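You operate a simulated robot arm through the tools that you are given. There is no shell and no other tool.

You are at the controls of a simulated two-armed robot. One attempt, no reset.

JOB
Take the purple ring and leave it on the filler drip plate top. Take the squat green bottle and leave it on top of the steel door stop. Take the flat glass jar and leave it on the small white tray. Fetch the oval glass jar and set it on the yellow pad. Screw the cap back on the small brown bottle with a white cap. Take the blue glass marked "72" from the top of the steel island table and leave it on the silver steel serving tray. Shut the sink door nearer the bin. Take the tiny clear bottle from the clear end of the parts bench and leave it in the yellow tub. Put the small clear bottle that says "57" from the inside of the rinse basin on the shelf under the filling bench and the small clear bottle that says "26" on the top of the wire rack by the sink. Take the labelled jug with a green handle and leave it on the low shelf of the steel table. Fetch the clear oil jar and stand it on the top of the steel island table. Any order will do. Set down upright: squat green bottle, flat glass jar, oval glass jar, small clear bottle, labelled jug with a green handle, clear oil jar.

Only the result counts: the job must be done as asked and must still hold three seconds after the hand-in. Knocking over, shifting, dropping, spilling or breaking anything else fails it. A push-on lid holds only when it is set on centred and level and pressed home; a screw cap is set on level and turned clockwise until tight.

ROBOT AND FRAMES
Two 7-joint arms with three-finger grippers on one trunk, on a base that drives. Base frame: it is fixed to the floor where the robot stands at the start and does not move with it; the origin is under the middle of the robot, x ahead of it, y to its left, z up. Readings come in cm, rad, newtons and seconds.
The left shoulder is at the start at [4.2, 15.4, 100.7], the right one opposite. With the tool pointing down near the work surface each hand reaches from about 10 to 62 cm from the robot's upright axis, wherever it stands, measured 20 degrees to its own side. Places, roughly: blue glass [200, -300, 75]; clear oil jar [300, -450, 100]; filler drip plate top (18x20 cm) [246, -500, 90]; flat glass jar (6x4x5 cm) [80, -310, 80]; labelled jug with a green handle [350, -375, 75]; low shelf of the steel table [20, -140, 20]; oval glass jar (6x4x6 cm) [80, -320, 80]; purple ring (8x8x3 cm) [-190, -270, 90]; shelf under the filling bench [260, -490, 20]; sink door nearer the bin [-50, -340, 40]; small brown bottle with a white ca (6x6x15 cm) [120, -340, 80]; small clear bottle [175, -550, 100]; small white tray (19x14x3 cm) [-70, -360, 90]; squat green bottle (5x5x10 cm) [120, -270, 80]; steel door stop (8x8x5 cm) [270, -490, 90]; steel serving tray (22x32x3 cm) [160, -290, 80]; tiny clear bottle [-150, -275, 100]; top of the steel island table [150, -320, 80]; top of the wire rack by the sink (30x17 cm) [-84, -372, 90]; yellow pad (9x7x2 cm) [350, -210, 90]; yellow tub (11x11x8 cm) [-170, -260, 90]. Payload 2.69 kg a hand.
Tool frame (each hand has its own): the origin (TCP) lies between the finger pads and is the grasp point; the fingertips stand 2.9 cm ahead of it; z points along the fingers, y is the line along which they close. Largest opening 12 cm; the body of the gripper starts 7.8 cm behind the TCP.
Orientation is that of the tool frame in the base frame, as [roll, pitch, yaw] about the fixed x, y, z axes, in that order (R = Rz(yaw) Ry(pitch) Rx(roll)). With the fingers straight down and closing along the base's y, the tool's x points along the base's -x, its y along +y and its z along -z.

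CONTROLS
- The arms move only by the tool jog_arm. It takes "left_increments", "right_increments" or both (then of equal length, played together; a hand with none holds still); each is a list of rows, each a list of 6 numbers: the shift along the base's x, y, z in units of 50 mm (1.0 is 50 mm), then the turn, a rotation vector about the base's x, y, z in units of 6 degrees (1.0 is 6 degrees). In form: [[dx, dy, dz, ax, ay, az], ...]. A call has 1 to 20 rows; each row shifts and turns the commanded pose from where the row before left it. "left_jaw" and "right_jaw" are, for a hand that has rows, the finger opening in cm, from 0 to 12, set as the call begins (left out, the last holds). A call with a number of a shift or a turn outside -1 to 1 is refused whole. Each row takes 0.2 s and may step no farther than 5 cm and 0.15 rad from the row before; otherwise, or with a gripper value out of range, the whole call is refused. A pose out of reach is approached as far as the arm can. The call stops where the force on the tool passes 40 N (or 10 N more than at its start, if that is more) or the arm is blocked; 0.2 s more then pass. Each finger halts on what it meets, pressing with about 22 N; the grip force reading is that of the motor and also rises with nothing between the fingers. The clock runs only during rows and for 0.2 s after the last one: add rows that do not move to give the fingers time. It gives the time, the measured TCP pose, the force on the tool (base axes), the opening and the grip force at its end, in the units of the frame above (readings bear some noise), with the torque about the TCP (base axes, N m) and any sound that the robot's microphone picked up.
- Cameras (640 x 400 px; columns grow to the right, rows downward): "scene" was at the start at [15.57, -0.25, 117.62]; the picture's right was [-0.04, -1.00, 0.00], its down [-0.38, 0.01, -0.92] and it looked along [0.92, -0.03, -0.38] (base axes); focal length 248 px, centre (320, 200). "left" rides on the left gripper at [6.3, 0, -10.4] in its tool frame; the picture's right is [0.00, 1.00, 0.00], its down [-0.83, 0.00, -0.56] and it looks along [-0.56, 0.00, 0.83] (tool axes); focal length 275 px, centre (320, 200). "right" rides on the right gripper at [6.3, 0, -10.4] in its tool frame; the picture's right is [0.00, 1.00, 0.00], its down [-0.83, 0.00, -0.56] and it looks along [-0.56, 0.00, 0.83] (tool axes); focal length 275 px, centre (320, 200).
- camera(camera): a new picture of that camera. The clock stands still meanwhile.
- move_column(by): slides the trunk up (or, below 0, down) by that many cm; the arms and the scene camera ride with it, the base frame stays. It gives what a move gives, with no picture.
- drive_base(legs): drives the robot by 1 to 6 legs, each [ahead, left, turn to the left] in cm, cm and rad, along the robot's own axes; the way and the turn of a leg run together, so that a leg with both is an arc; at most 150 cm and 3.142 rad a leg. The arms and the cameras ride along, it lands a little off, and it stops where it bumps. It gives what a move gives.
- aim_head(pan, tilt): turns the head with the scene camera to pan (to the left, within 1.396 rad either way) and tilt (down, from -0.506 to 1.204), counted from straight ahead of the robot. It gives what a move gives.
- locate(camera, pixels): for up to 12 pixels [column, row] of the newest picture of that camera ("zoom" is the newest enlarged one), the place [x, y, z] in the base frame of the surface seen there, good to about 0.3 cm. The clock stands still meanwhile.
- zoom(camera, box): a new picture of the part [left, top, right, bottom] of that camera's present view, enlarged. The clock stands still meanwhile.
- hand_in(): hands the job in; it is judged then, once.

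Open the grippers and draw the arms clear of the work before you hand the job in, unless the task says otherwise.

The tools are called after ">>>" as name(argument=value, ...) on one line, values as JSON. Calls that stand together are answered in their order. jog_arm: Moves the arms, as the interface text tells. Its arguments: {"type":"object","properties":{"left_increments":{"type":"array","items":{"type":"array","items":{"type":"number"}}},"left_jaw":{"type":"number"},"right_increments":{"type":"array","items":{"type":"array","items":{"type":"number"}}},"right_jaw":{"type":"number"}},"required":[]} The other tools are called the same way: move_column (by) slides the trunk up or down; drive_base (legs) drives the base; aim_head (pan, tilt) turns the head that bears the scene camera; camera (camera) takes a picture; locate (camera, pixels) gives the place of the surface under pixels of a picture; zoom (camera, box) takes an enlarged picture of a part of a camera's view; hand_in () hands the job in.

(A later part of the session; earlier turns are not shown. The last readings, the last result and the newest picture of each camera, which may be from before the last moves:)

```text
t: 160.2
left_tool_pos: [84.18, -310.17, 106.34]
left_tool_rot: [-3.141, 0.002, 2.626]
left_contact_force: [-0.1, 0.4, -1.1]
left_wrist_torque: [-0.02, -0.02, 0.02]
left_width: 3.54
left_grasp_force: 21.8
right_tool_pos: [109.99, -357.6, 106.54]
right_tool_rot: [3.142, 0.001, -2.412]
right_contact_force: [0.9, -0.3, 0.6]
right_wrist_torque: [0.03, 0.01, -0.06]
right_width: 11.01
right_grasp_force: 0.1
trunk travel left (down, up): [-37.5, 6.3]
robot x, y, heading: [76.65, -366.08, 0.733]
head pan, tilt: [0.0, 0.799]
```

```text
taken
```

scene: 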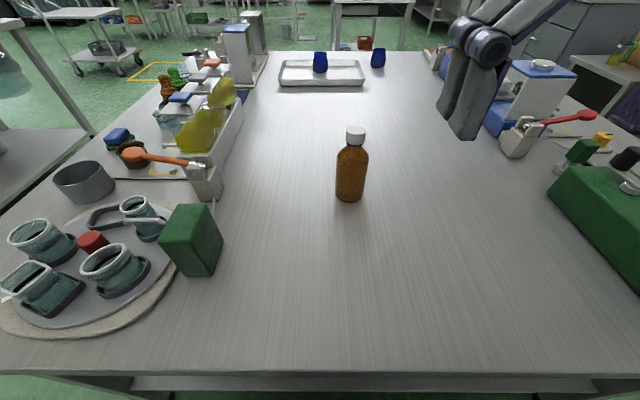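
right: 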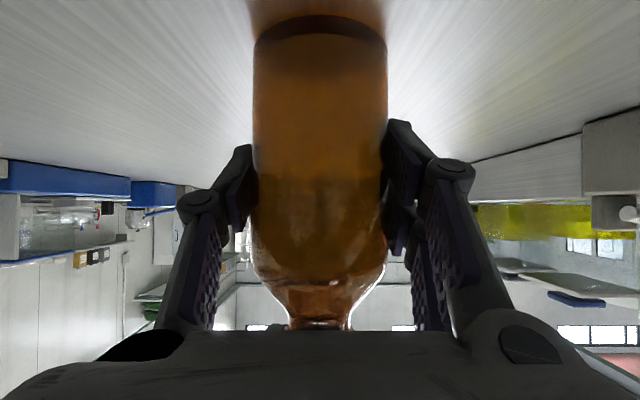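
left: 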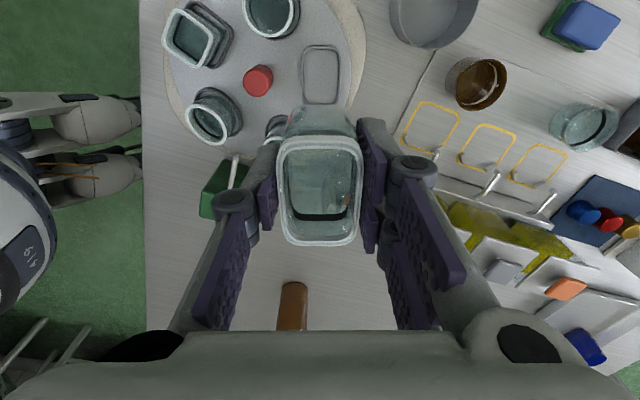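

Flat jar is in hand, the others undisturbed. I bring the left hand home and back away from the island, then turn to face the sink.

>>> jog_arm(left_increments=[[0.187, -0.2675, 0, 0, 0, 0.994], [0.187, -0.2675, 0, 0, 0, 0.994], [0.187, -0.2675, 0, 0, 0, 0.994], [0.187, -0.2675, 0, 0, 0, 0.994], [0.187, -0.2675, 0, 0, 0, 0.994], [0.187, -0.2675, 0, 0, 0, 0.994], [0.187, -0.2675, 0, 0, 0, 0.994], [0.187, -0.2675, 0, 0, 0, 0.994], [0.187, -0.2675, 0, 0, 0, 0.994], [0.187, -0.2675, 0, 0, 0, 0.994], [0.187, -0.2675, 0, 0, 0, 0.994], [0.187, -0.2675, 0, 0, 0, 0.994]])

>>> drive_base(legs=[[-20, 0, 0], [0, 100, 0]])

>>> aim_head(pan=1.3, tilt=0.4)

>>> camera(camera="scene")

```text
t: 162.8
left_tool_pos: [95.32, -326.3, 106.33]
left_tool_rot: [3.141, 0.002, -2.409]
left_contact_force: [0.8, 0.6, -1.2]
left_wrist_torque: [-0.03, 0.02, -0.03]
left_width: 3.52
left_grasp_force: 22.1
right_tool_pos: [109.91, -357.63, 106.53]
right_tool_rot: [-3.141, 0.002, -2.412]
right_contact_force: [-0.7, 0.4, -0.5]
right_wrist_torque: [-0.02, -0.04, 0.02]
right_width: 11.02
right_grasp_force: 0.1
trunk travel left (down, up): [-37.5, 6.3]
robot x, y, heading: [76.55, -366.16, 0.727]
head pan, tilt: [0.0, 0.799]
```

```text
t: 172.1
left_tool_pos: [13.77, -264.3, 106.12]
left_tool_rot: [3.141, 0.003, -2.414]
left_contact_force: [0.7, 1.0, -0.8]
left_wrist_torque: [0.0, 0.0, 0.0]
left_width: 3.54
left_grasp_force: 22.1
right_tool_pos: [28.21, -295.71, 106.56]
right_tool_rot: [-3.14, 0.0, -2.416]
right_contact_force: [0.1, -0.1, -0.6]
right_wrist_torque: [0.02, -0.01, 0.01]
right_width: 10.99
right_grasp_force: 0.0
trunk travel left (down, up): [-37.5, 6.3]
robot x, y, heading: [-5.25, -304.36, 0.729]
head pan, tilt: [0.0, 0.799]
```

```text
t: 173.5
left_tool_pos: [13.63, -264.38, 106.23]
left_tool_rot: [-3.142, 0.001, -2.414]
left_contact_force: [0.1, 0.4, -0.8]
left_wrist_torque: [-0.01, -0.01, 0.0]
left_width: 3.54
left_grasp_force: 22.0
right_tool_pos: [28.12, -295.69, 106.52]
right_tool_rot: [3.141, 0.004, -2.414]
right_contact_force: [-0.4, -0.4, -0.8]
right_wrist_torque: [0.0, 0.0, 0.01]
right_width: 11.02
right_grasp_force: 0.1
trunk travel left (down, up): [-37.5, 6.3]
robot x, y, heading: [-4.93, -304.22, 0.724]
head pan, tilt: [1.3, 0.4]
```

```text
taken
```

scene: 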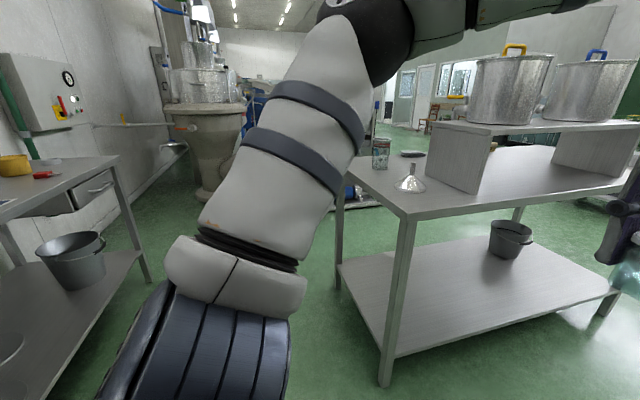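

I turn about to face the sink counter.

>>> drive_base(legs=[[0, 0, 1.571], [0, 0, 1.571]])

>>> aim_head(pan=0.0, tilt=0.6)

>>> camera(camera="scene")

```text
t: 181.5
left_tool_pos: [-24.85, -343.94, 106.26]
left_tool_rot: [3.141, 0.001, 0.702]
left_contact_force: [-0.1, 0.2, -0.6]
left_wrist_torque: [-0.03, 0.0, -0.03]
left_width: 3.51
left_grasp_force: 21.9
right_tool_pos: [-38.41, -312.15, 106.46]
right_tool_rot: [3.142, -0.001, 0.696]
right_contact_force: [0.0, -0.4, 0.6]
right_wrist_torque: [-0.01, 0.01, 0.01]
right_width: 11.0
right_grasp_force: 0.0
trunk travel left (down, up): [-37.5, 6.3]
robot x, y, heading: [-5.1, -304.35, -2.445]
head pan, tilt: [1.3, 0.4]
```

```text
t: 183.0
left_tool_pos: [-24.88, -343.97, 106.26]
left_tool_rot: [-3.141, 0.002, 0.701]
left_contact_force: [0.4, -0.8, -0.9]
left_wrist_torque: [0.02, 0.01, 0.0]
left_width: 3.55
left_grasp_force: 22.5
right_tool_pos: [-38.42, -312.16, 106.59]
right_tool_rot: [-3.14, -0.001, 0.698]
right_contact_force: [-0.3, -0.2, -0.4]
right_wrist_torque: [-0.03, 0.01, 0.0]
right_width: 10.99
right_grasp_force: 0.1
trunk travel left (down, up): [-37.5, 6.3]
robot x, y, heading: [-4.88, -304.34, -2.445]
head pan, tilt: [0.0, 0.6]
```

```text
taken
```

scene: 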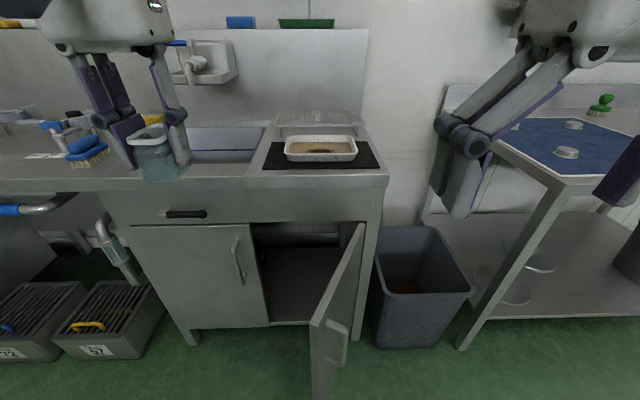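

The right-hand door (nearer the bin) stands open; white tray at (320,148), with the wire rack behind. I zoom on both.

>>> zoom(camera="scene", box=[240, 90, 400, 190])

>>> zoom(camera="scene", box=[220, 200, 400, 400])

>>> locate(camera="scene", pixels=[[320, 152], [292, 143], [352, 143], [320, 163], [318, 117], [335, 345], [362, 225], [345, 290], [312, 335], [235, 330], [385, 182], [280, 165]])

```text
4.00 times, centred on (320, 140) of scene
```

zoom: 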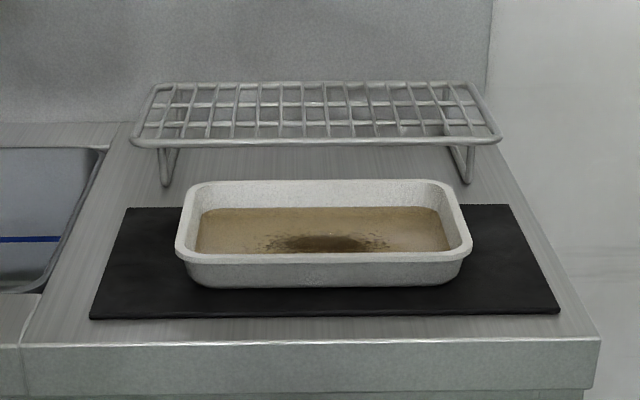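

```text
2.00 times, centred on (310, 300) of scene
```

zoom: 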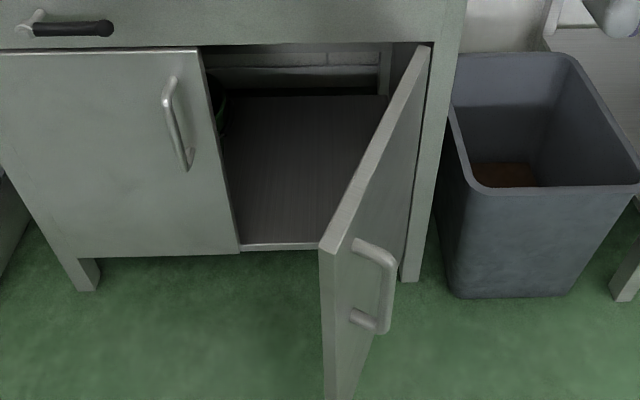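

```text
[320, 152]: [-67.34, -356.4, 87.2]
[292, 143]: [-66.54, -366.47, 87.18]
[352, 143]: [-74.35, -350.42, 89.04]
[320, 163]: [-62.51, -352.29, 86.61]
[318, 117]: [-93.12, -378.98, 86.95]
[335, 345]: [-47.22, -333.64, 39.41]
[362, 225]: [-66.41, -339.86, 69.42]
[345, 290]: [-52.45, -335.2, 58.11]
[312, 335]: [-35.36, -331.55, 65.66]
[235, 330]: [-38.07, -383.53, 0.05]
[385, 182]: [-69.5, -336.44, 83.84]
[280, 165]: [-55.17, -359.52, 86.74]
```

The tray's floor is z 87.2 near (-67,-356); the open door's free edge is 41 cm ahead of me. I'll place the jar first from a spot to the right of the door; I check the bin's and bench's positions.

>>> locate(camera="scene", pixels=[[375, 345], [437, 348], [470, 290], [378, 230], [440, 228], [460, 348], [510, 300], [320, 395], [353, 232], [320, 135], [292, 160], [350, 160]])

```text
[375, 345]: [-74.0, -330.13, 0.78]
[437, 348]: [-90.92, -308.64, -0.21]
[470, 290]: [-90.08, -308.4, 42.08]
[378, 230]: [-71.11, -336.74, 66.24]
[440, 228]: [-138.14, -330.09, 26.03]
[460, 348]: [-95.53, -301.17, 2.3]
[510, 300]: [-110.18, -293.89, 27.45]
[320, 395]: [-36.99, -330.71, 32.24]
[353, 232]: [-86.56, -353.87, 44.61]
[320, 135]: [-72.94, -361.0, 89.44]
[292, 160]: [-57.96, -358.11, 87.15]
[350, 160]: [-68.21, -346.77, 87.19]
```

The bin front is flush with the counter. I shift right 25 cm and go 30 cm ahead, keeping the door on my left.

>>> drive_base(legs=[[0, 0, 0.028], [0, -25, 0], [30, 0, 0]])

>>> aim_head(pan=0.3, tilt=0.75)

>>> camera(camera="scene")

>>> camera(camera="left")

```text
t: 187.5
left_tool_pos: [-62.44, -346.12, 106.24]
left_tool_rot: [-3.141, 0.0, 0.728]
left_contact_force: [0.0, -0.2, -0.3]
left_wrist_torque: [0.02, -0.03, -0.03]
left_width: 3.53
left_grasp_force: 22.1
right_tool_pos: [-76.96, -314.67, 106.52]
right_tool_rot: [3.141, 0.0, 0.728]
right_contact_force: [-0.1, -0.1, 0.4]
right_wrist_torque: [0.01, -0.03, -0.02]
right_width: 11.0
right_grasp_force: 0.1
trunk travel left (down, up): [-37.5, 6.3]
robot x, y, heading: [-43.43, -306.09, -2.42]
head pan, tilt: [0.0, 0.6]
```

```text
t: 188.3
left_tool_pos: [-62.45, -345.99, 106.29]
left_tool_rot: [3.14, 0.0, 0.729]
left_contact_force: [-0.1, -0.2, -0.9]
left_wrist_torque: [0.0, -0.01, 0.02]
left_width: 3.51
left_grasp_force: 22.1
right_tool_pos: [-76.83, -314.54, 106.56]
right_tool_rot: [-3.14, 0.003, 0.727]
right_contact_force: [-0.2, -0.1, -0.5]
right_wrist_torque: [-0.02, 0.0, 0.01]
right_width: 11.02
right_grasp_force: 0.0
trunk travel left (down, up): [-37.5, 6.3]
robot x, y, heading: [-43.93, -305.84, -2.415]
head pan, tilt: [0.3, 0.75]
```

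```text
taken
```

scene: 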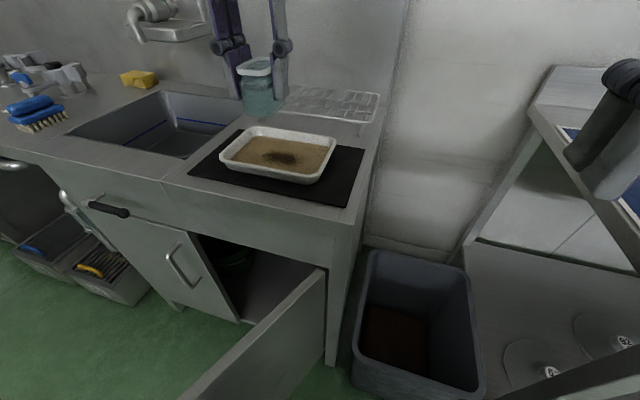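

```text
taken
```

left: 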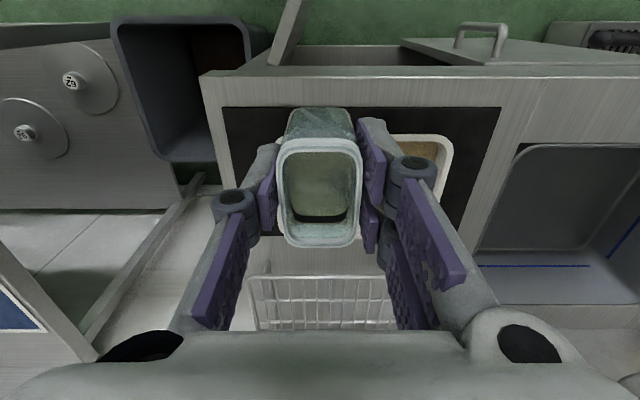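

I locate the tray's corners in this nearer view.

>>> locate(camera="scene", pixels=[[224, 152], [258, 130], [334, 144], [312, 180], [280, 157], [255, 155], [305, 165], [270, 175], [300, 140]])

```text
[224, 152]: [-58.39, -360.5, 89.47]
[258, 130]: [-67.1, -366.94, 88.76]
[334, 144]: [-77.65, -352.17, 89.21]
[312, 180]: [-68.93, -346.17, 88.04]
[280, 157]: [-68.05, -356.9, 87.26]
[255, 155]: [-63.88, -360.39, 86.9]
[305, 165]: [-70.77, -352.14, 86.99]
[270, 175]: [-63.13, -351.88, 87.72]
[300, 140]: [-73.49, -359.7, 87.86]
```

Tray centre (-68.0,-356.5), floor z 87.1. I move the jar over it and descend to z 93.

>>> jog_arm(left_increments=[[-0.37, -0.7, 0, 0, 0, 0], [-0.37, -0.7, 0, 0, 0, 0], [-0.37, -0.7, 0, 0, 0, 0], [0, 0, -1, 0, 0, 0], [0, 0, -1, 0, 0, 0], [0, 0, -0.6, 0, 0, 0], [0, 0, 0, 0, 0, 0]])

>>> camera(camera="scene")

>>> camera(camera="left")

```text
t: 189.9
left_tool_pos: [-67.69, -356.49, 93.21]
left_tool_rot: [-3.141, 0.0, 0.73]
left_contact_force: [0.0, -0.5, -0.6]
left_wrist_torque: [-0.02, 0.03, 0.0]
left_width: 3.54
left_grasp_force: 21.8
right_tool_pos: [-76.84, -314.68, 106.56]
right_tool_rot: [3.141, 0.002, 0.728]
right_contact_force: [-0.7, -0.2, 0.2]
right_wrist_torque: [0.0, 0.02, 0.01]
right_width: 11.02
right_grasp_force: 0.2
trunk travel left (down, up): [-37.5, 6.3]
robot x, y, heading: [-43.53, -305.59, -2.41]
head pan, tilt: [0.3, 0.75]
```

```text
taken
```

scene: 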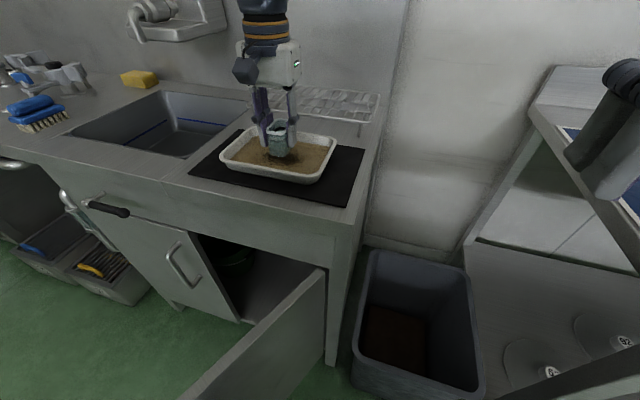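

```text
taken
```

left: 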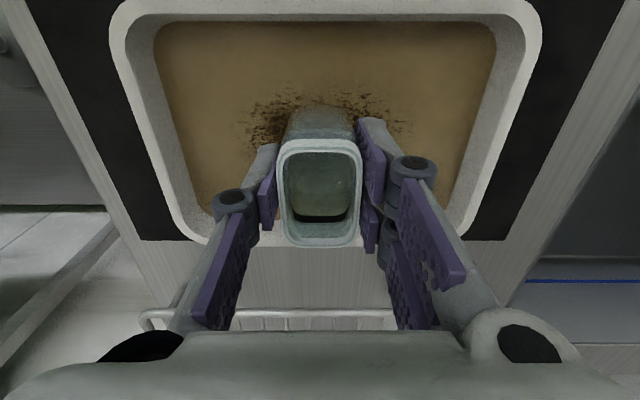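

Jar is over the tray's middle. I lower in small steps until contact.

>>> jog_arm(left_increments=[[0, 0, -0.12, 0, 0, 0], [0, 0, -0.08, 0, 0, 0], [0, 0, -0.04, 0, 0, 0], [0, 0, 0, 0, 0, 0]])

```text
t: 190.9
left_tool_pos: [-67.89, -356.42, 91.99]
left_tool_rot: [3.141, 0.002, 0.728]
left_contact_force: [0.0, 0.1, -0.1]
left_wrist_torque: [-0.04, 0.0, -0.01]
left_width: 3.52
left_grasp_force: 22.5
right_tool_pos: [-76.77, -314.49, 106.62]
right_tool_rot: [-3.141, 0.003, 0.728]
right_contact_force: [-0.2, -0.2, 0.7]
right_wrist_torque: [-0.02, 0.01, -0.01]
right_width: 11.02
right_grasp_force: 0.0
trunk travel left (down, up): [-37.5, 6.3]
robot x, y, heading: [-43.86, -305.95, -2.417]
head pan, tilt: [0.3, 0.75]
```

Not yet touching; I continue in 1.5 mm steps.

>>> jog_arm(left_increments=[[0, 0, -0.03, 0, 0, 0], [0, 0, -0.03, 0, 0, 0], [0, 0, 0, 0, 0, 0]])

```text
t: 191.7
left_tool_pos: [-67.85, -356.45, 91.74]
left_tool_rot: [3.141, 0.001, 0.729]
left_contact_force: [0.0, 1.0, -0.7]
left_wrist_torque: [0.0, -0.04, 0.0]
left_width: 3.51
left_grasp_force: 22.5
right_tool_pos: [-76.89, -314.56, 106.61]
right_tool_rot: [3.141, 0.003, 0.729]
right_contact_force: [0.3, -0.5, -0.8]
right_wrist_torque: [0.0, 0.01, -0.01]
right_width: 11.03
right_grasp_force: 0.2
trunk travel left (down, up): [-37.5, 6.3]
robot x, y, heading: [-43.65, -306.04, -2.418]
head pan, tilt: [0.3, 0.75]
```

>>> jog_arm(left_increments=[[0, 0, -0.03, 0, 0, 0], [0, 0, -0.03, 0, 0, 0], [0, 0, 0, 0, 0, 0]])

>>> zoom(camera="scene", box=[210, 80, 350, 200])

```text
t: 192.5
left_tool_pos: [-67.91, -356.62, 91.57]
left_tool_rot: [-3.142, 0.001, 0.73]
left_contact_force: [0.7, -0.3, -0.4]
left_wrist_torque: [-0.02, 0.01, -0.01]
left_width: 3.53
left_grasp_force: 21.9
right_tool_pos: [-76.95, -314.56, 106.54]
right_tool_rot: [-3.138, 0.002, 0.728]
right_contact_force: [0.2, 0.7, -0.1]
right_wrist_torque: [-0.02, -0.03, -0.04]
right_width: 10.99
right_grasp_force: 0.1
trunk travel left (down, up): [-37.5, 6.3]
robot x, y, heading: [-43.25, -306.03, -2.413]
head pan, tilt: [0.3, 0.75]
```

```text
3.33 times, centred on (280, 140) of scene
```

zoom: 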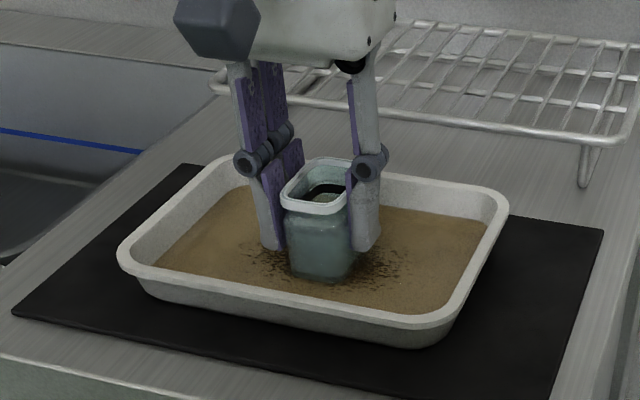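

Nearly touching. I keep lowering in 1.5 mm steps.

>>> jog_arm(left_increments=[[0, 0, -0.03, 0, 0, 0], [0, 0, -0.03, 0, 0, 0], [0, 0, 0, 0, 0, 0]])

```text
t: 193.3
left_tool_pos: [-67.91, -356.56, 91.43]
left_tool_rot: [-3.142, 0.004, 0.729]
left_contact_force: [0.1, 0.2, 12.7]
left_wrist_torque: [0.05, 0.04, -0.01]
left_width: 3.53
left_grasp_force: 21.7
right_tool_pos: [-76.92, -314.47, 106.63]
right_tool_rot: [-3.141, 0.002, 0.728]
right_contact_force: [-0.5, -0.1, -0.2]
right_wrist_torque: [0.0, 0.01, 0.02]
right_width: 10.99
right_grasp_force: 0.2
trunk travel left (down, up): [-37.5, 6.3]
robot x, y, heading: [-43.66, -305.74, -2.412]
head pan, tilt: [0.3, 0.75]
```

Contact (12.7 N). I open the jaws to 7 and lift straight up.

>>> jog_arm(left_increments=[[0, 0, 0.02, 0, 0, 0], [0, 0, 0, 0, 0, 0], [0, 0, 0, 0, 0, 0]], left_jaw=7)

>>> jog_arm(left_increments=[[0, 0, 0.5, 0, 0, 0], [0, 0, 1, 0, 0, 0], [0, 0, 1, 0, 0, 0], [0, 0, 0.5, 0, 0, 0], [0.37, 0.7, 0, 0, 0, 0], [0.37, 0.7, 0, 0, 0, 0], [0.37, 0.7, 0, 0, 0, 0]])

>>> camera(camera="scene")

```text
t: 194.1
left_tool_pos: [-68.01, -356.61, 91.26]
left_tool_rot: [3.141, 0.003, 0.73]
left_contact_force: [0.0, 0.7, 0.6]
left_wrist_torque: [0.03, -0.02, -0.01]
left_width: 7.0
left_grasp_force: 0.2
right_tool_pos: [-76.87, -314.66, 106.62]
right_tool_rot: [-3.141, 0.002, 0.726]
right_contact_force: [-0.3, -0.5, 0.0]
right_wrist_torque: [-0.01, 0.04, 0.02]
right_width: 11.01
right_grasp_force: 0.1
trunk travel left (down, up): [-37.5, 6.3]
robot x, y, heading: [-43.5, -306.17, -2.414]
head pan, tilt: [0.3, 0.75]
```

```text
t: 195.7
left_tool_pos: [-62.17, -346.03, 106.31]
left_tool_rot: [-3.141, 0.005, 0.731]
left_contact_force: [-0.9, 1.0, -0.2]
left_wrist_torque: [0.04, -0.01, 0.02]
left_width: 6.98
left_grasp_force: 0.1
right_tool_pos: [-76.78, -314.61, 106.57]
right_tool_rot: [-3.141, 0.002, 0.727]
right_contact_force: [-1.0, 0.0, -0.3]
right_wrist_torque: [0.01, 0.04, 0.02]
right_width: 11.02
right_grasp_force: 0.1
trunk travel left (down, up): [-37.5, 6.3]
robot x, y, heading: [-43.36, -305.89, -2.416]
head pan, tilt: [0.3, 0.75]
```

```text
taken
```

scene: 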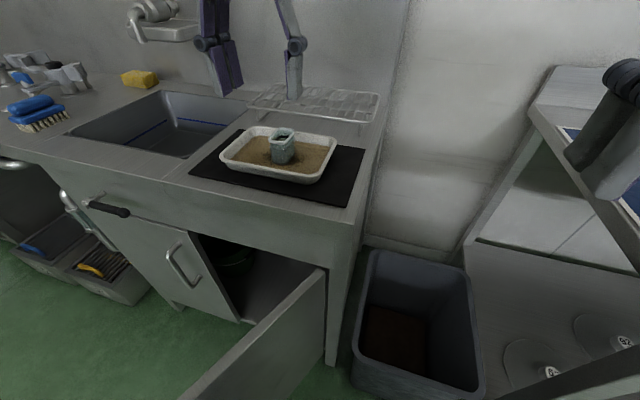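

The flat jar stands in the tray. Now the door: I locate its top edge from hinge (323,270) toward the free edge.

>>> aim_head(pan=0.6, tilt=1.1)

>>> camera(camera="scene")

```text
t: 196.5
left_tool_pos: [-62.27, -346.1, 106.31]
left_tool_rot: [-3.141, 0.002, 0.729]
left_contact_force: [0.3, -0.3, -1.0]
left_wrist_torque: [-0.02, 0.03, 0.02]
left_width: 6.98
left_grasp_force: 0.0
right_tool_pos: [-76.96, -314.63, 106.55]
right_tool_rot: [-3.141, 0.002, 0.727]
right_contact_force: [0.0, 0.8, -0.1]
right_wrist_torque: [0.03, -0.03, -0.01]
right_width: 11.0
right_grasp_force: 0.1
trunk travel left (down, up): [-37.5, 6.3]
robot x, y, heading: [-44.09, -306.03, -2.413]
head pan, tilt: [0.6, 1.1]
```

```text
taken
```

scene: 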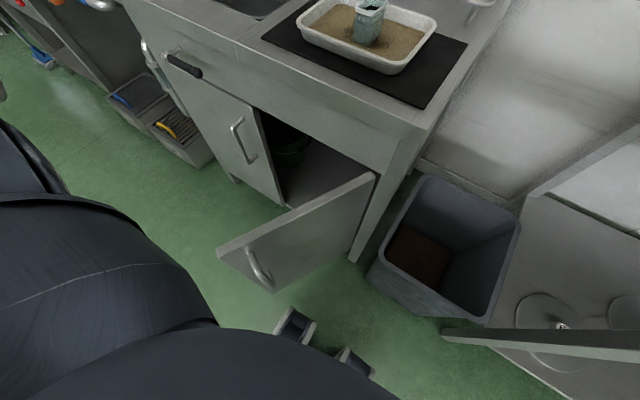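

The door's outer face with its handle faces me. I locate its corners.

>>> locate(camera="scene", pixels=[[220, 249], [372, 180], [272, 290], [258, 265], [262, 280], [300, 215], [310, 245], [355, 258], [232, 262], [280, 205], [330, 230], [245, 240]])

```text
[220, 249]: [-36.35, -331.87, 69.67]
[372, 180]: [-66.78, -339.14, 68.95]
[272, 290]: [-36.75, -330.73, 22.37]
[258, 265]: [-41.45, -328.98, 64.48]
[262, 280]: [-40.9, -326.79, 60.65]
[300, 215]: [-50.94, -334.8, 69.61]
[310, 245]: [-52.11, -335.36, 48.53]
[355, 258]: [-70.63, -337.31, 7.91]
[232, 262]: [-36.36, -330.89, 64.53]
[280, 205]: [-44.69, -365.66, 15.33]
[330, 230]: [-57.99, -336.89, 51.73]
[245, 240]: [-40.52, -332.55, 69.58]
```

Door: hinge near (-67,-339.5), outer face toward me, top z 69.6. I close the left fingers and bring that hand down in front of the outer face (5 cm off), at mid-width, to z 66.

>>> jog_arm(left_increments=[[0.56, 0.82, 0, 0, 0, 0], [0.56, 0.82, 0, 0, 0, 0], [0.56, 0.82, 0, 0, 0, 0], [0.56, 0.82, 0, 0, 0, 0], [0, 0, -1, 0, 0, 0], [0, 0, -1, 0, 0, 0], [0, 0, -1, 0, 0, 0], [0, 0, -1, 0, 0, 0], [0, 0, 0, 0, 0, 0]], left_jaw=0)

>>> camera(camera="scene")

>>> camera(camera="left")

```text
t: 197.4
left_tool_pos: [-54.08, -334.68, 106.13]
left_tool_rot: [-3.138, -0.001, 0.756]
left_contact_force: [-9.2, -24.6, -4.8]
left_wrist_torque: [3.48, -1.41, 0.1]
left_width: 0.0
left_grasp_force: 22.2
right_tool_pos: [-76.88, -314.7, 106.55]
right_tool_rot: [3.14, 0.002, 0.727]
right_contact_force: [-0.7, 0.7, 0.5]
right_wrist_torque: [0.04, -0.01, 0.04]
right_width: 11.0
right_grasp_force: 0.0
trunk travel left (down, up): [-37.5, 6.3]
robot x, y, heading: [-43.76, -305.46, -2.417]
head pan, tilt: [0.6, 1.1]
stopped in row 4 (left hand): the force on the tool passed its limit at 160 N (the readings are from after the stop); the commanded pose is now the measured one
```

```text
taken
```

scene: 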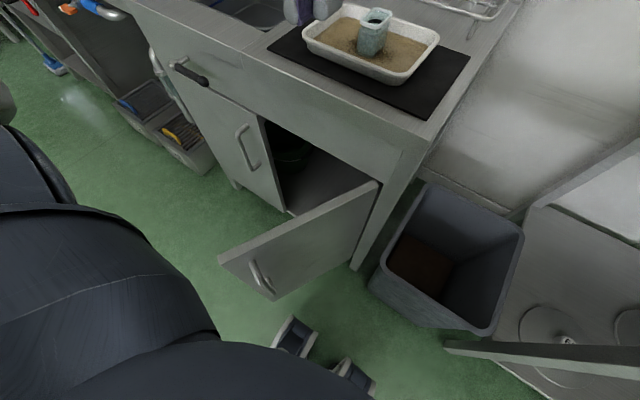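

```text
taken
```

left: 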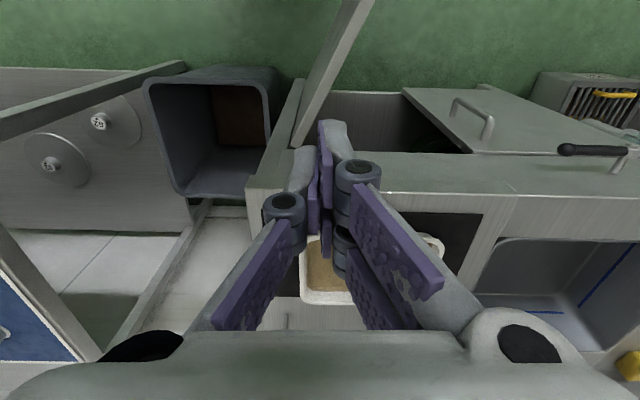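

The hand can't come that near to the body at this height (self-contact). I relieve it forward, then back the robot 15 cm so the start point lies at a comfortable reach.

>>> jog_arm(left_increments=[[-0.3, -0.4, 0, 0, 0, 0], [-0.5, -0.75, 0, 0, 0, 0], [-0.5, -0.75, 0, 0, 0, 0], [0, 0, 0, 0, 0, 0]])

>>> drive_base(legs=[[-15, 0, 0]])

>>> camera(camera="scene")

```text
t: 198.4
left_tool_pos: [-60.41, -344.13, 106.0]
left_tool_rot: [-3.138, 0.002, 0.753]
left_contact_force: [-0.9, -0.8, -0.1]
left_wrist_torque: [-0.04, 0.04, -0.02]
left_width: 0.01
left_grasp_force: 22.3
right_tool_pos: [-76.86, -314.56, 106.53]
right_tool_rot: [-3.141, 0.0, 0.729]
right_contact_force: [-0.2, -0.1, 0.8]
right_wrist_torque: [-0.01, 0.0, -0.02]
right_width: 11.03
right_grasp_force: 0.1
trunk travel left (down, up): [-37.5, 6.3]
robot x, y, heading: [-43.52, -305.75, -2.414]
head pan, tilt: [0.6, 1.1]
```

```text
t: 199.8
left_tool_pos: [-49.13, -333.91, 106.07]
left_tool_rot: [-3.139, 0.002, 0.751]
left_contact_force: [0.3, 0.7, -0.5]
left_wrist_torque: [-0.03, 0.04, -0.01]
left_width: 0.0
left_grasp_force: 21.8
right_tool_pos: [-65.6, -304.4, 106.54]
right_tool_rot: [-3.141, 0.002, 0.728]
right_contact_force: [1.0, 0.7, 0.5]
right_wrist_torque: [-0.05, 0.05, -0.01]
right_width: 11.0
right_grasp_force: 0.0
trunk travel left (down, up): [-37.5, 6.3]
robot x, y, heading: [-32.17, -295.5, -2.411]
head pan, tilt: [0.6, 1.1]
```

```text
taken
```

scene: 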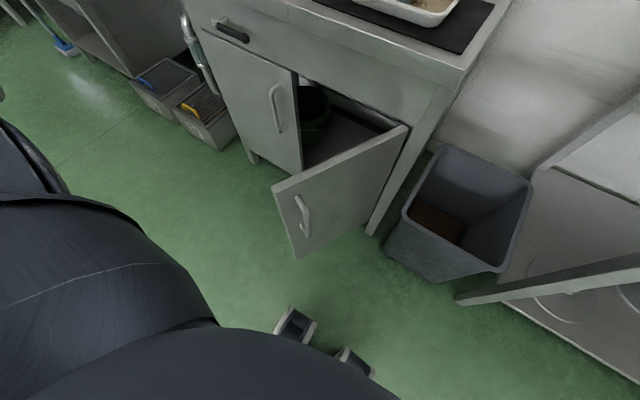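

I locate the door and handle again from here.

>>> locate(camera="scene", pixels=[[275, 187], [405, 130], [298, 197], [303, 215], [306, 233], [345, 180], [340, 200], [380, 170], [298, 256], [230, 30], [300, 150]])

```text
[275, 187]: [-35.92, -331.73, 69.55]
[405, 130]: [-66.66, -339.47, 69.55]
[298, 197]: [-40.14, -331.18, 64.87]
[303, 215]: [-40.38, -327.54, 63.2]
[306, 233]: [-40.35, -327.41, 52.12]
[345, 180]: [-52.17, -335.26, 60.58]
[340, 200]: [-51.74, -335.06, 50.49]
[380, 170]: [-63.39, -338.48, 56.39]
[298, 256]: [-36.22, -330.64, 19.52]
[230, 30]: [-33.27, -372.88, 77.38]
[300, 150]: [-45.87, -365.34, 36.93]
```

I go to (-51.1,-329.7) and descend to z 66 in front of the door's outer face.

>>> jog_arm(left_increments=[[-0.4, 0.84, 0, 0, 0, 0], [0, 0, -1, 0, 0, 0], [0, 0, -1, 0, 0, 0], [0, 0, -1, 0, 0, 0], [0, 0, -1, 0, 0, 0], [0, 0, 0, 0, 0, 0]])

>>> camera(camera="scene")

```text
t: 201.2
left_tool_pos: [-51.0, -329.67, 85.96]
left_tool_rot: [-3.137, 0.001, 0.752]
left_contact_force: [-1.0, -1.0, -0.2]
left_wrist_torque: [0.04, -0.02, 0.02]
left_width: 0.02
left_grasp_force: 21.9
right_tool_pos: [-65.57, -304.58, 106.51]
right_tool_rot: [-3.141, 0.003, 0.728]
right_contact_force: [0.4, -0.6, -0.4]
right_wrist_torque: [0.0, -0.01, 0.03]
right_width: 10.99
right_grasp_force: 0.1
trunk travel left (down, up): [-37.5, 6.3]
robot x, y, heading: [-32.04, -295.8, -2.416]
head pan, tilt: [0.6, 1.1]
```

```text
taken
```

scene: 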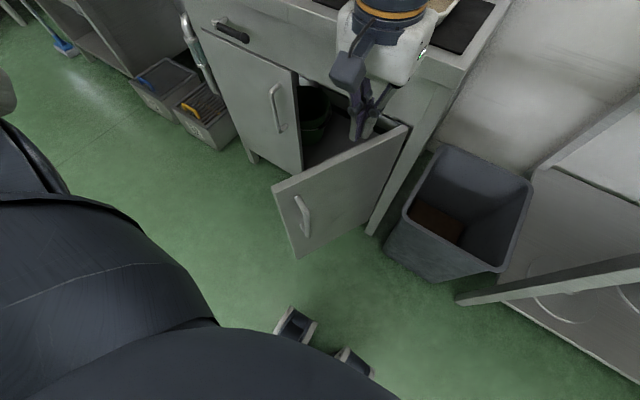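

The hand is above and in front of the door; I descend the remaining 20 cm.

>>> jog_arm(left_increments=[[0, 0, -1, 0, 0, 0], [0, 0, -1, 0, 0, 0], [0, 0, -1, 0, 0, 0], [0, 0, -0.9, 0, 0, 0], [0, 0, 0, 0, 0, 0]])

>>> camera(camera="scene")

```text
t: 202.3
left_tool_pos: [-51.42, -329.77, 66.67]
left_tool_rot: [-3.139, 0.002, 0.752]
left_contact_force: [0.0, -1.2, 1.2]
left_wrist_torque: [-0.02, -0.03, 0.0]
left_width: 0.0
left_grasp_force: 22.3
right_tool_pos: [-65.59, -304.48, 106.64]
right_tool_rot: [3.14, 0.002, 0.729]
right_contact_force: [1.2, -0.5, -0.3]
right_wrist_torque: [-0.02, 0.03, 0.01]
right_width: 10.99
right_grasp_force: 0.0
trunk travel left (down, up): [-37.5, 6.3]
robot x, y, heading: [-32.06, -295.99, -2.413]
head pan, tilt: [0.6, 1.1]
```

```text
taken
```

scene: 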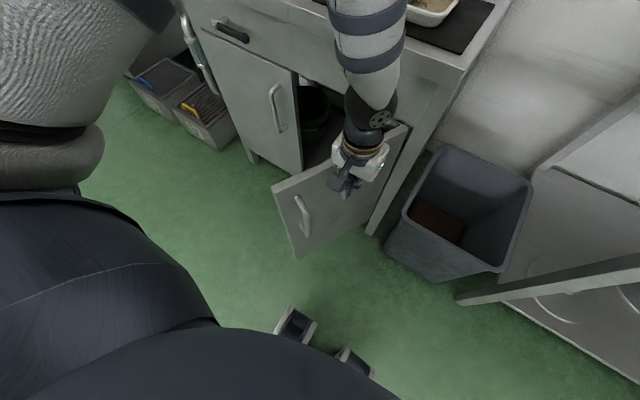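

Now I push the door along its swing, tilting the hand forward progressively so the fingertips lead.

>>> jog_arm(left_increments=[[0.18, -0.4, 0, 0, 0, 0], [0.15, -0.49, 0, -0.55, 0.62, 0], [0.15, -0.49, 0, -0.55, 0.62, 0], [0.01, -0.51, 0, -0.55, 0.62, 0], [0.01, -0.51, 0, -0.55, 0.62, 0], [0, 0, 0, 0, 0, 0]])

>>> camera(camera="scene")

```text
t: 203.8
left_tool_pos: [-48.56, -342.03, 66.6]
left_tool_rot: [-3.13, 0.35, 0.752]
left_contact_force: [0.0, -0.4, -1.0]
left_wrist_torque: [-0.03, 0.01, 0.0]
left_width: 0.02
left_grasp_force: 22.4
right_tool_pos: [-65.51, -304.52, 106.6]
right_tool_rot: [-3.141, 0.002, 0.729]
right_contact_force: [-0.1, 0.5, -0.4]
right_wrist_torque: [0.01, -0.01, -0.01]
right_width: 11.02
right_grasp_force: 0.0
trunk travel left (down, up): [-37.5, 6.3]
robot x, y, heading: [-32.18, -295.73, -2.409]
head pan, tilt: [0.6, 1.1]
```

```text
taken
```

scene: 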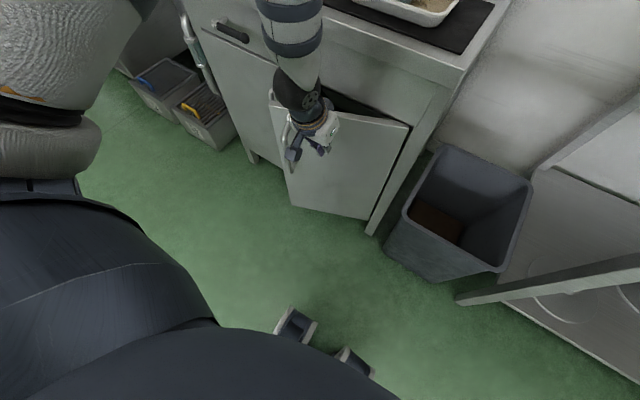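

The door is swinging shut. I continue the push along the arc.

>>> jog_arm(left_increments=[[-0.14, -0.49, 0, -0.55, 0.62, 0], [-0.14, -0.49, 0, -0.55, 0.62, 0], [0, 0, 0, -0.55, 0.62, 0], [0, 0, 0, -0.55, 0.62, 0], [0, 0, 0, 0, 0, 0]])

>>> camera(camera="scene")

```text
t: 204.9
left_tool_pos: [-49.93, -346.7, 66.55]
left_tool_rot: [-3.116, 0.696, 0.762]
left_contact_force: [0.7, -0.1, 0.1]
left_wrist_torque: [0.01, 0.01, -0.03]
left_width: 0.0
left_grasp_force: 22.2
right_tool_pos: [-65.61, -304.39, 106.51]
right_tool_rot: [-3.141, 0.001, 0.73]
right_contact_force: [-0.4, 0.4, -0.2]
right_wrist_torque: [0.03, 0.0, 0.02]
right_width: 11.01
right_grasp_force: 0.1
trunk travel left (down, up): [-37.5, 6.3]
robot x, y, heading: [-32.67, -295.77, -2.414]
head pan, tilt: [0.6, 1.1]
```

```text
taken
```

scene: 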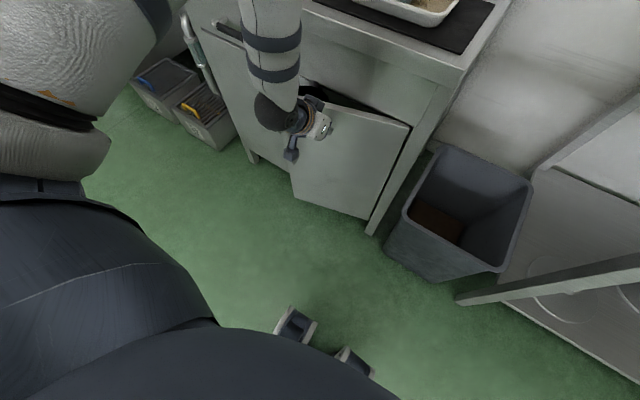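

Almost shut. I push the last centimetres and watch the force.

>>> jog_arm(left_increments=[[-0.2, -0.3, 0, 0, 0, 0], [-0.2, -0.25, 0, 0, 0, 0], [-0.15, -0.2, 0, 0, 0, 0], [0, 0, 0, 0, 0, 0]])

>>> camera(camera="scene")

```text
t: 205.9
left_tool_pos: [-52.73, -350.55, 66.49]
left_tool_rot: [-3.117, 0.695, 0.761]
left_contact_force: [-0.2, 0.9, -0.2]
left_wrist_torque: [0.01, -0.01, 0.02]
left_width: 0.01
left_grasp_force: 22.2
right_tool_pos: [-65.54, -304.54, 106.41]
right_tool_rot: [-3.14, 0.0, 0.728]
right_contact_force: [1.0, 0.0, 0.0]
right_wrist_torque: [-0.02, -0.01, 0.01]
right_width: 11.0
right_grasp_force: 0.1
trunk travel left (down, up): [-37.5, 6.3]
robot x, y, heading: [-32.36, -296.17, -2.414]
head pan, tilt: [0.6, 1.1]
```

```text
taken
```

scene: 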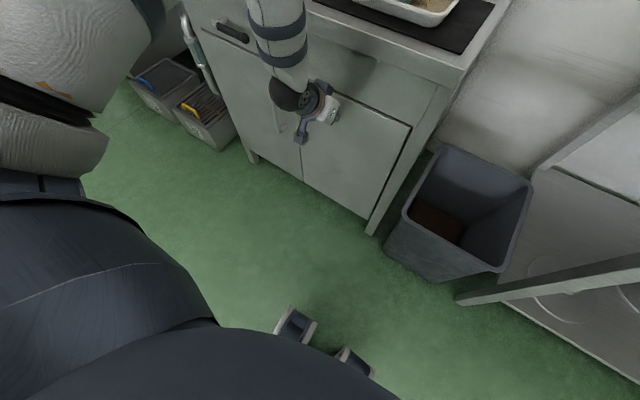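

It looks nearly flush. I press a little further forward to feel the stop.

>>> jog_arm(left_increments=[[-0.1, -0.09, 0, 0, 0, 0], [-0.08, -0.07, 0, 0, 0, 0], [0, 0, 0, 0, 0, 0]])

>>> zoom(camera="scene", box=[200, 20, 460, 240])

```text
t: 206.9
left_tool_pos: [-53.23, -350.88, 66.3]
left_tool_rot: [-3.117, 0.679, 0.763]
left_contact_force: [7.7, 8.1, 2.1]
left_wrist_torque: [0.03, -0.02, 0.06]
left_width: 0.01
left_grasp_force: 22.0
right_tool_pos: [-65.42, -304.42, 106.55]
right_tool_rot: [-3.141, 0.001, 0.727]
right_contact_force: [-0.2, 0.4, 0.2]
right_wrist_torque: [-0.04, -0.02, 0.0]
right_width: 10.99
right_grasp_force: 0.0
trunk travel left (down, up): [-37.5, 6.3]
robot x, y, heading: [-32.22, -295.85, -2.414]
head pan, tilt: [0.6, 1.1]
stopped in row 3 (left hand): the force on the tool passed its limit at 41 N (the readings are from after the stop); the commanded pose is now the measured one
```

```text
1.82 times, centred on (330, 130) of scene
```

zoom: 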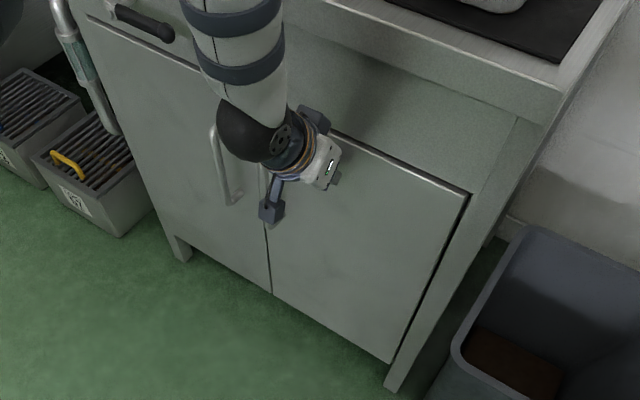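

The door is shut (41 N stop). I draw the hand back, then raise and straighten it.

>>> jog_arm(left_increments=[[0.5, 0.44, 0, 0, 0, 0], [0.6, 0.53, 0, 0, 0, 0], [0.6, 0.53, 0, 0, 0, 0], [0, 0, 1, 0.55, -0.62, 0], [0, 0, 1, 0.55, -0.62, 0], [0, 0, 1, 0.55, -0.62, 0], [0, 0, 1, 0.55, -0.62, 0], [0, 0, 1, 0.55, -0.62, 0], [0, 0, 1, 0.55, -0.62, 0], [0, 0, 1, 0.55, -0.62, 0], [0, 0, 1, 0.55, -0.62, 0], [0, 0, 0, 0, 0, 0]], left_jaw=10)

>>> camera(camera="scene")

```text
t: 209.5
left_tool_pos: [-46.32, -347.05, 100.17]
left_tool_rot: [-3.094, 0.127, 0.735]
left_contact_force: [-0.4, -0.6, -0.9]
left_wrist_torque: [0.02, -0.01, -0.01]
left_width: 9.98
left_grasp_force: 0.1
left hand out of reach, approached as far as the arm can: row 6, 7, 8, 9, 10
right_tool_pos: [-65.49, -304.48, 106.61]
right_tool_rot: [3.141, 0.0, 0.729]
right_contact_force: [1.0, 0.1, -0.6]
right_wrist_torque: [-0.05, -0.03, 0.0]
right_width: 10.99
right_grasp_force: 0.1
trunk travel left (down, up): [-37.5, 6.3]
robot x, y, heading: [-32.11, -295.82, -2.414]
head pan, tilt: [0.6, 1.1]
```

```text
taken
```

scene: 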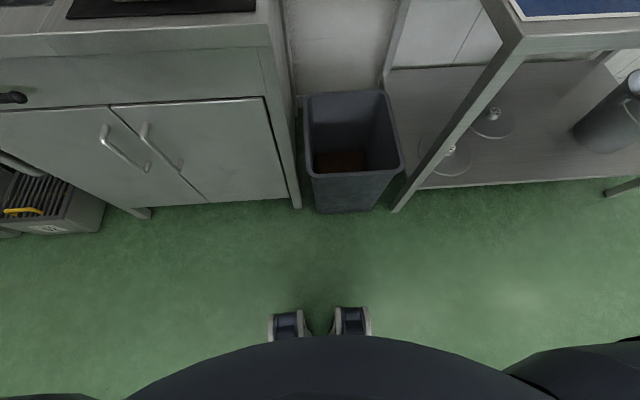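

The doors are shut flush. I bring the left hand back home and upright.

>>> jog_arm(left_increments=[[-0.24, 0.54, 0.31, 0.237, -0.6, 0], [-0.24, 0.54, 0.31, 0.237, -0.6, 0], [-0.24, 0.54, 0.31, 0, 0, 0], [-0.24, 0.53, 0.31, 0, 0, 0], [0, 0, 0, 0, 0, 0]])

>>> aim_head(pan=0.0, tilt=0.6)

>>> camera(camera="scene")

```text
t: 210.7
left_tool_pos: [-53.32, -341.19, 107.08]
left_tool_rot: [-3.138, -0.004, 0.733]
left_contact_force: [0.1, 0.0, 0.7]
left_wrist_torque: [-0.01, -0.01, -0.01]
left_width: 10.01
left_grasp_force: 0.0
left hand out of reach, approached as far as the arm can: row 1, 2, 3, 4
right_tool_pos: [-65.46, -304.53, 106.57]
right_tool_rot: [-3.14, 0.001, 0.726]
right_contact_force: [0.1, 0.2, -0.1]
right_wrist_torque: [0.0, -0.02, -0.01]
right_width: 11.02
right_grasp_force: 0.0
trunk travel left (down, up): [-37.5, 6.3]
robot x, y, heading: [-32.37, -295.71, -2.414]
head pan, tilt: [0.6, 1.1]
```

```text
t: 211.7
left_tool_pos: [-53.36, -341.08, 107.01]
left_tool_rot: [-3.141, -0.002, 0.729]
left_contact_force: [0.0, 0.7, -0.2]
left_wrist_torque: [0.02, -0.02, 0.0]
left_width: 9.99
left_grasp_force: 0.0
right_tool_pos: [-65.54, -304.5, 106.62]
right_tool_rot: [3.141, 0.002, 0.727]
right_contact_force: [0.0, 0.2, 0.3]
right_wrist_torque: [-0.01, 0.02, 0.03]
right_width: 11.0
right_grasp_force: 0.0
trunk travel left (down, up): [-37.5, 6.3]
robot x, y, heading: [-32.14, -295.88, -2.416]
head pan, tilt: [0.0, 0.6]
```

```text
taken
```

scene: 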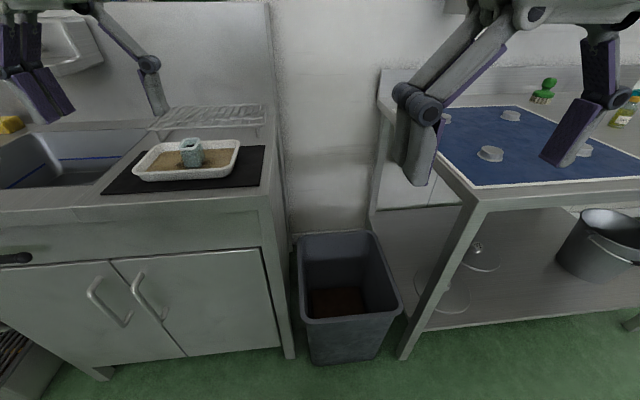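

Doors are shut and the jar stands well. I nudge the left hand the rest of the way home.

>>> jog_arm(left_increments=[[0.22, 0.48, -0.06, 0, 0, 0], [0.22, 0.48, -0.06, 0, 0, 0], [0, 0, 0, 0, 0, 0]])

>>> camera(camera="scene")

```text
t: 212.5
left_tool_pos: [-53.8, -340.65, 107.64]
left_tool_rot: [-3.138, -0.003, 0.731]
left_contact_force: [-0.2, -0.2, 0.3]
left_wrist_torque: [0.03, -0.03, -0.03]
left_width: 9.99
left_grasp_force: 0.1
left hand out of reach, approached as far as the arm can: row 1, 2
right_tool_pos: [-65.58, -304.44, 106.59]
right_tool_rot: [-3.141, 0.002, 0.729]
right_contact_force: [-0.3, 0.2, -0.1]
right_wrist_torque: [-0.01, 0.01, 0.02]
right_width: 11.0
right_grasp_force: 0.0
trunk travel left (down, up): [-37.5, 6.3]
robot x, y, heading: [-32.34, -295.46, -2.413]
head pan, tilt: [0.0, 0.6]
```

```text
taken
```

scene: 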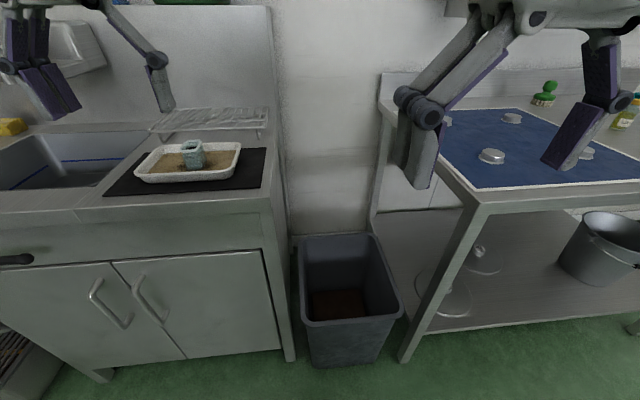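

The left arm seems to sit in an awkward elbow posture. I look at it.

>>> aim_head(pan=1.1, tilt=0.3)

>>> camera(camera="scene")

>>> camera(camera="left")

```text
t: 213.8
left_tool_pos: [-53.98, -340.6, 107.74]
left_tool_rot: [3.141, -0.001, 0.73]
left_contact_force: [-0.4, 0.3, 0.1]
left_wrist_torque: [0.02, 0.01, 0.01]
left_width: 10.0
left_grasp_force: 0.1
right_tool_pos: [-65.56, -304.53, 106.7]
right_tool_rot: [3.14, 0.001, 0.729]
right_contact_force: [0.0, 0.6, 0.0]
right_wrist_torque: [0.01, -0.03, -0.03]
right_width: 10.99
right_grasp_force: 0.1
trunk travel left (down, up): [-37.5, 6.3]
robot x, y, heading: [-32.0, -295.62, -2.418]
head pan, tilt: [1.1, 0.3]
```

```text
taken
```

scene: 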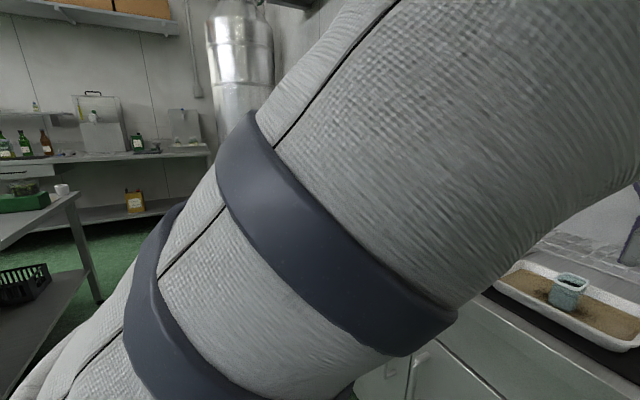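

```text
taken
```

left: 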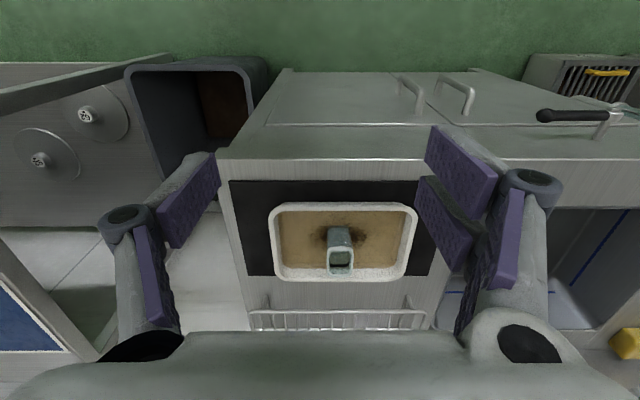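

I try to free the arm by moving the hand outward (left/forward) first and then back.

>>> jog_arm(left_increments=[[0, -0.9, 0, 0, 0, 0], [0, -0.9, 0, 0, 0, 0], [0.5, -0.5, 0, 0, 0, 0], [0.5, -0.5, 0, 0, 0, 0], [0, 0, 0, 0, 0, 0]])

>>> camera(camera="scene")

```text
t: 215.0
left_tool_pos: [-48.79, -354.51, 107.59]
left_tool_rot: [3.141, -0.001, 0.729]
left_contact_force: [-0.1, 0.6, -0.1]
left_wrist_torque: [0.0, -0.01, 0.01]
left_width: 10.01
left_grasp_force: 0.1
right_tool_pos: [-65.52, -304.39, 106.54]
right_tool_rot: [-3.141, 0.003, 0.728]
right_contact_force: [0.4, 0.4, -0.1]
right_wrist_torque: [0.0, 0.01, 0.0]
right_width: 10.98
right_grasp_force: 0.0
trunk travel left (down, up): [-37.5, 6.3]
robot x, y, heading: [-32.07, -295.7, -2.415]
head pan, tilt: [1.1, 0.3]
```

```text
taken
```

scene: 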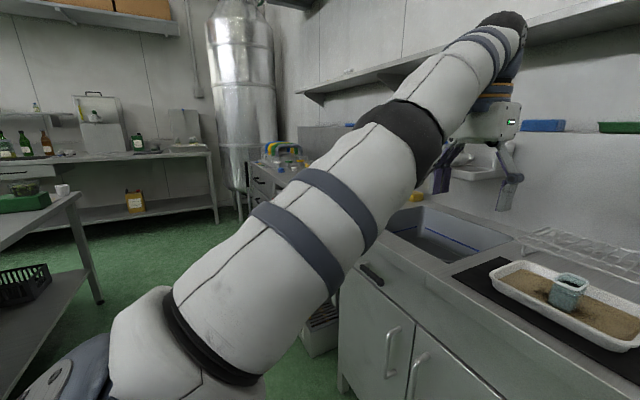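

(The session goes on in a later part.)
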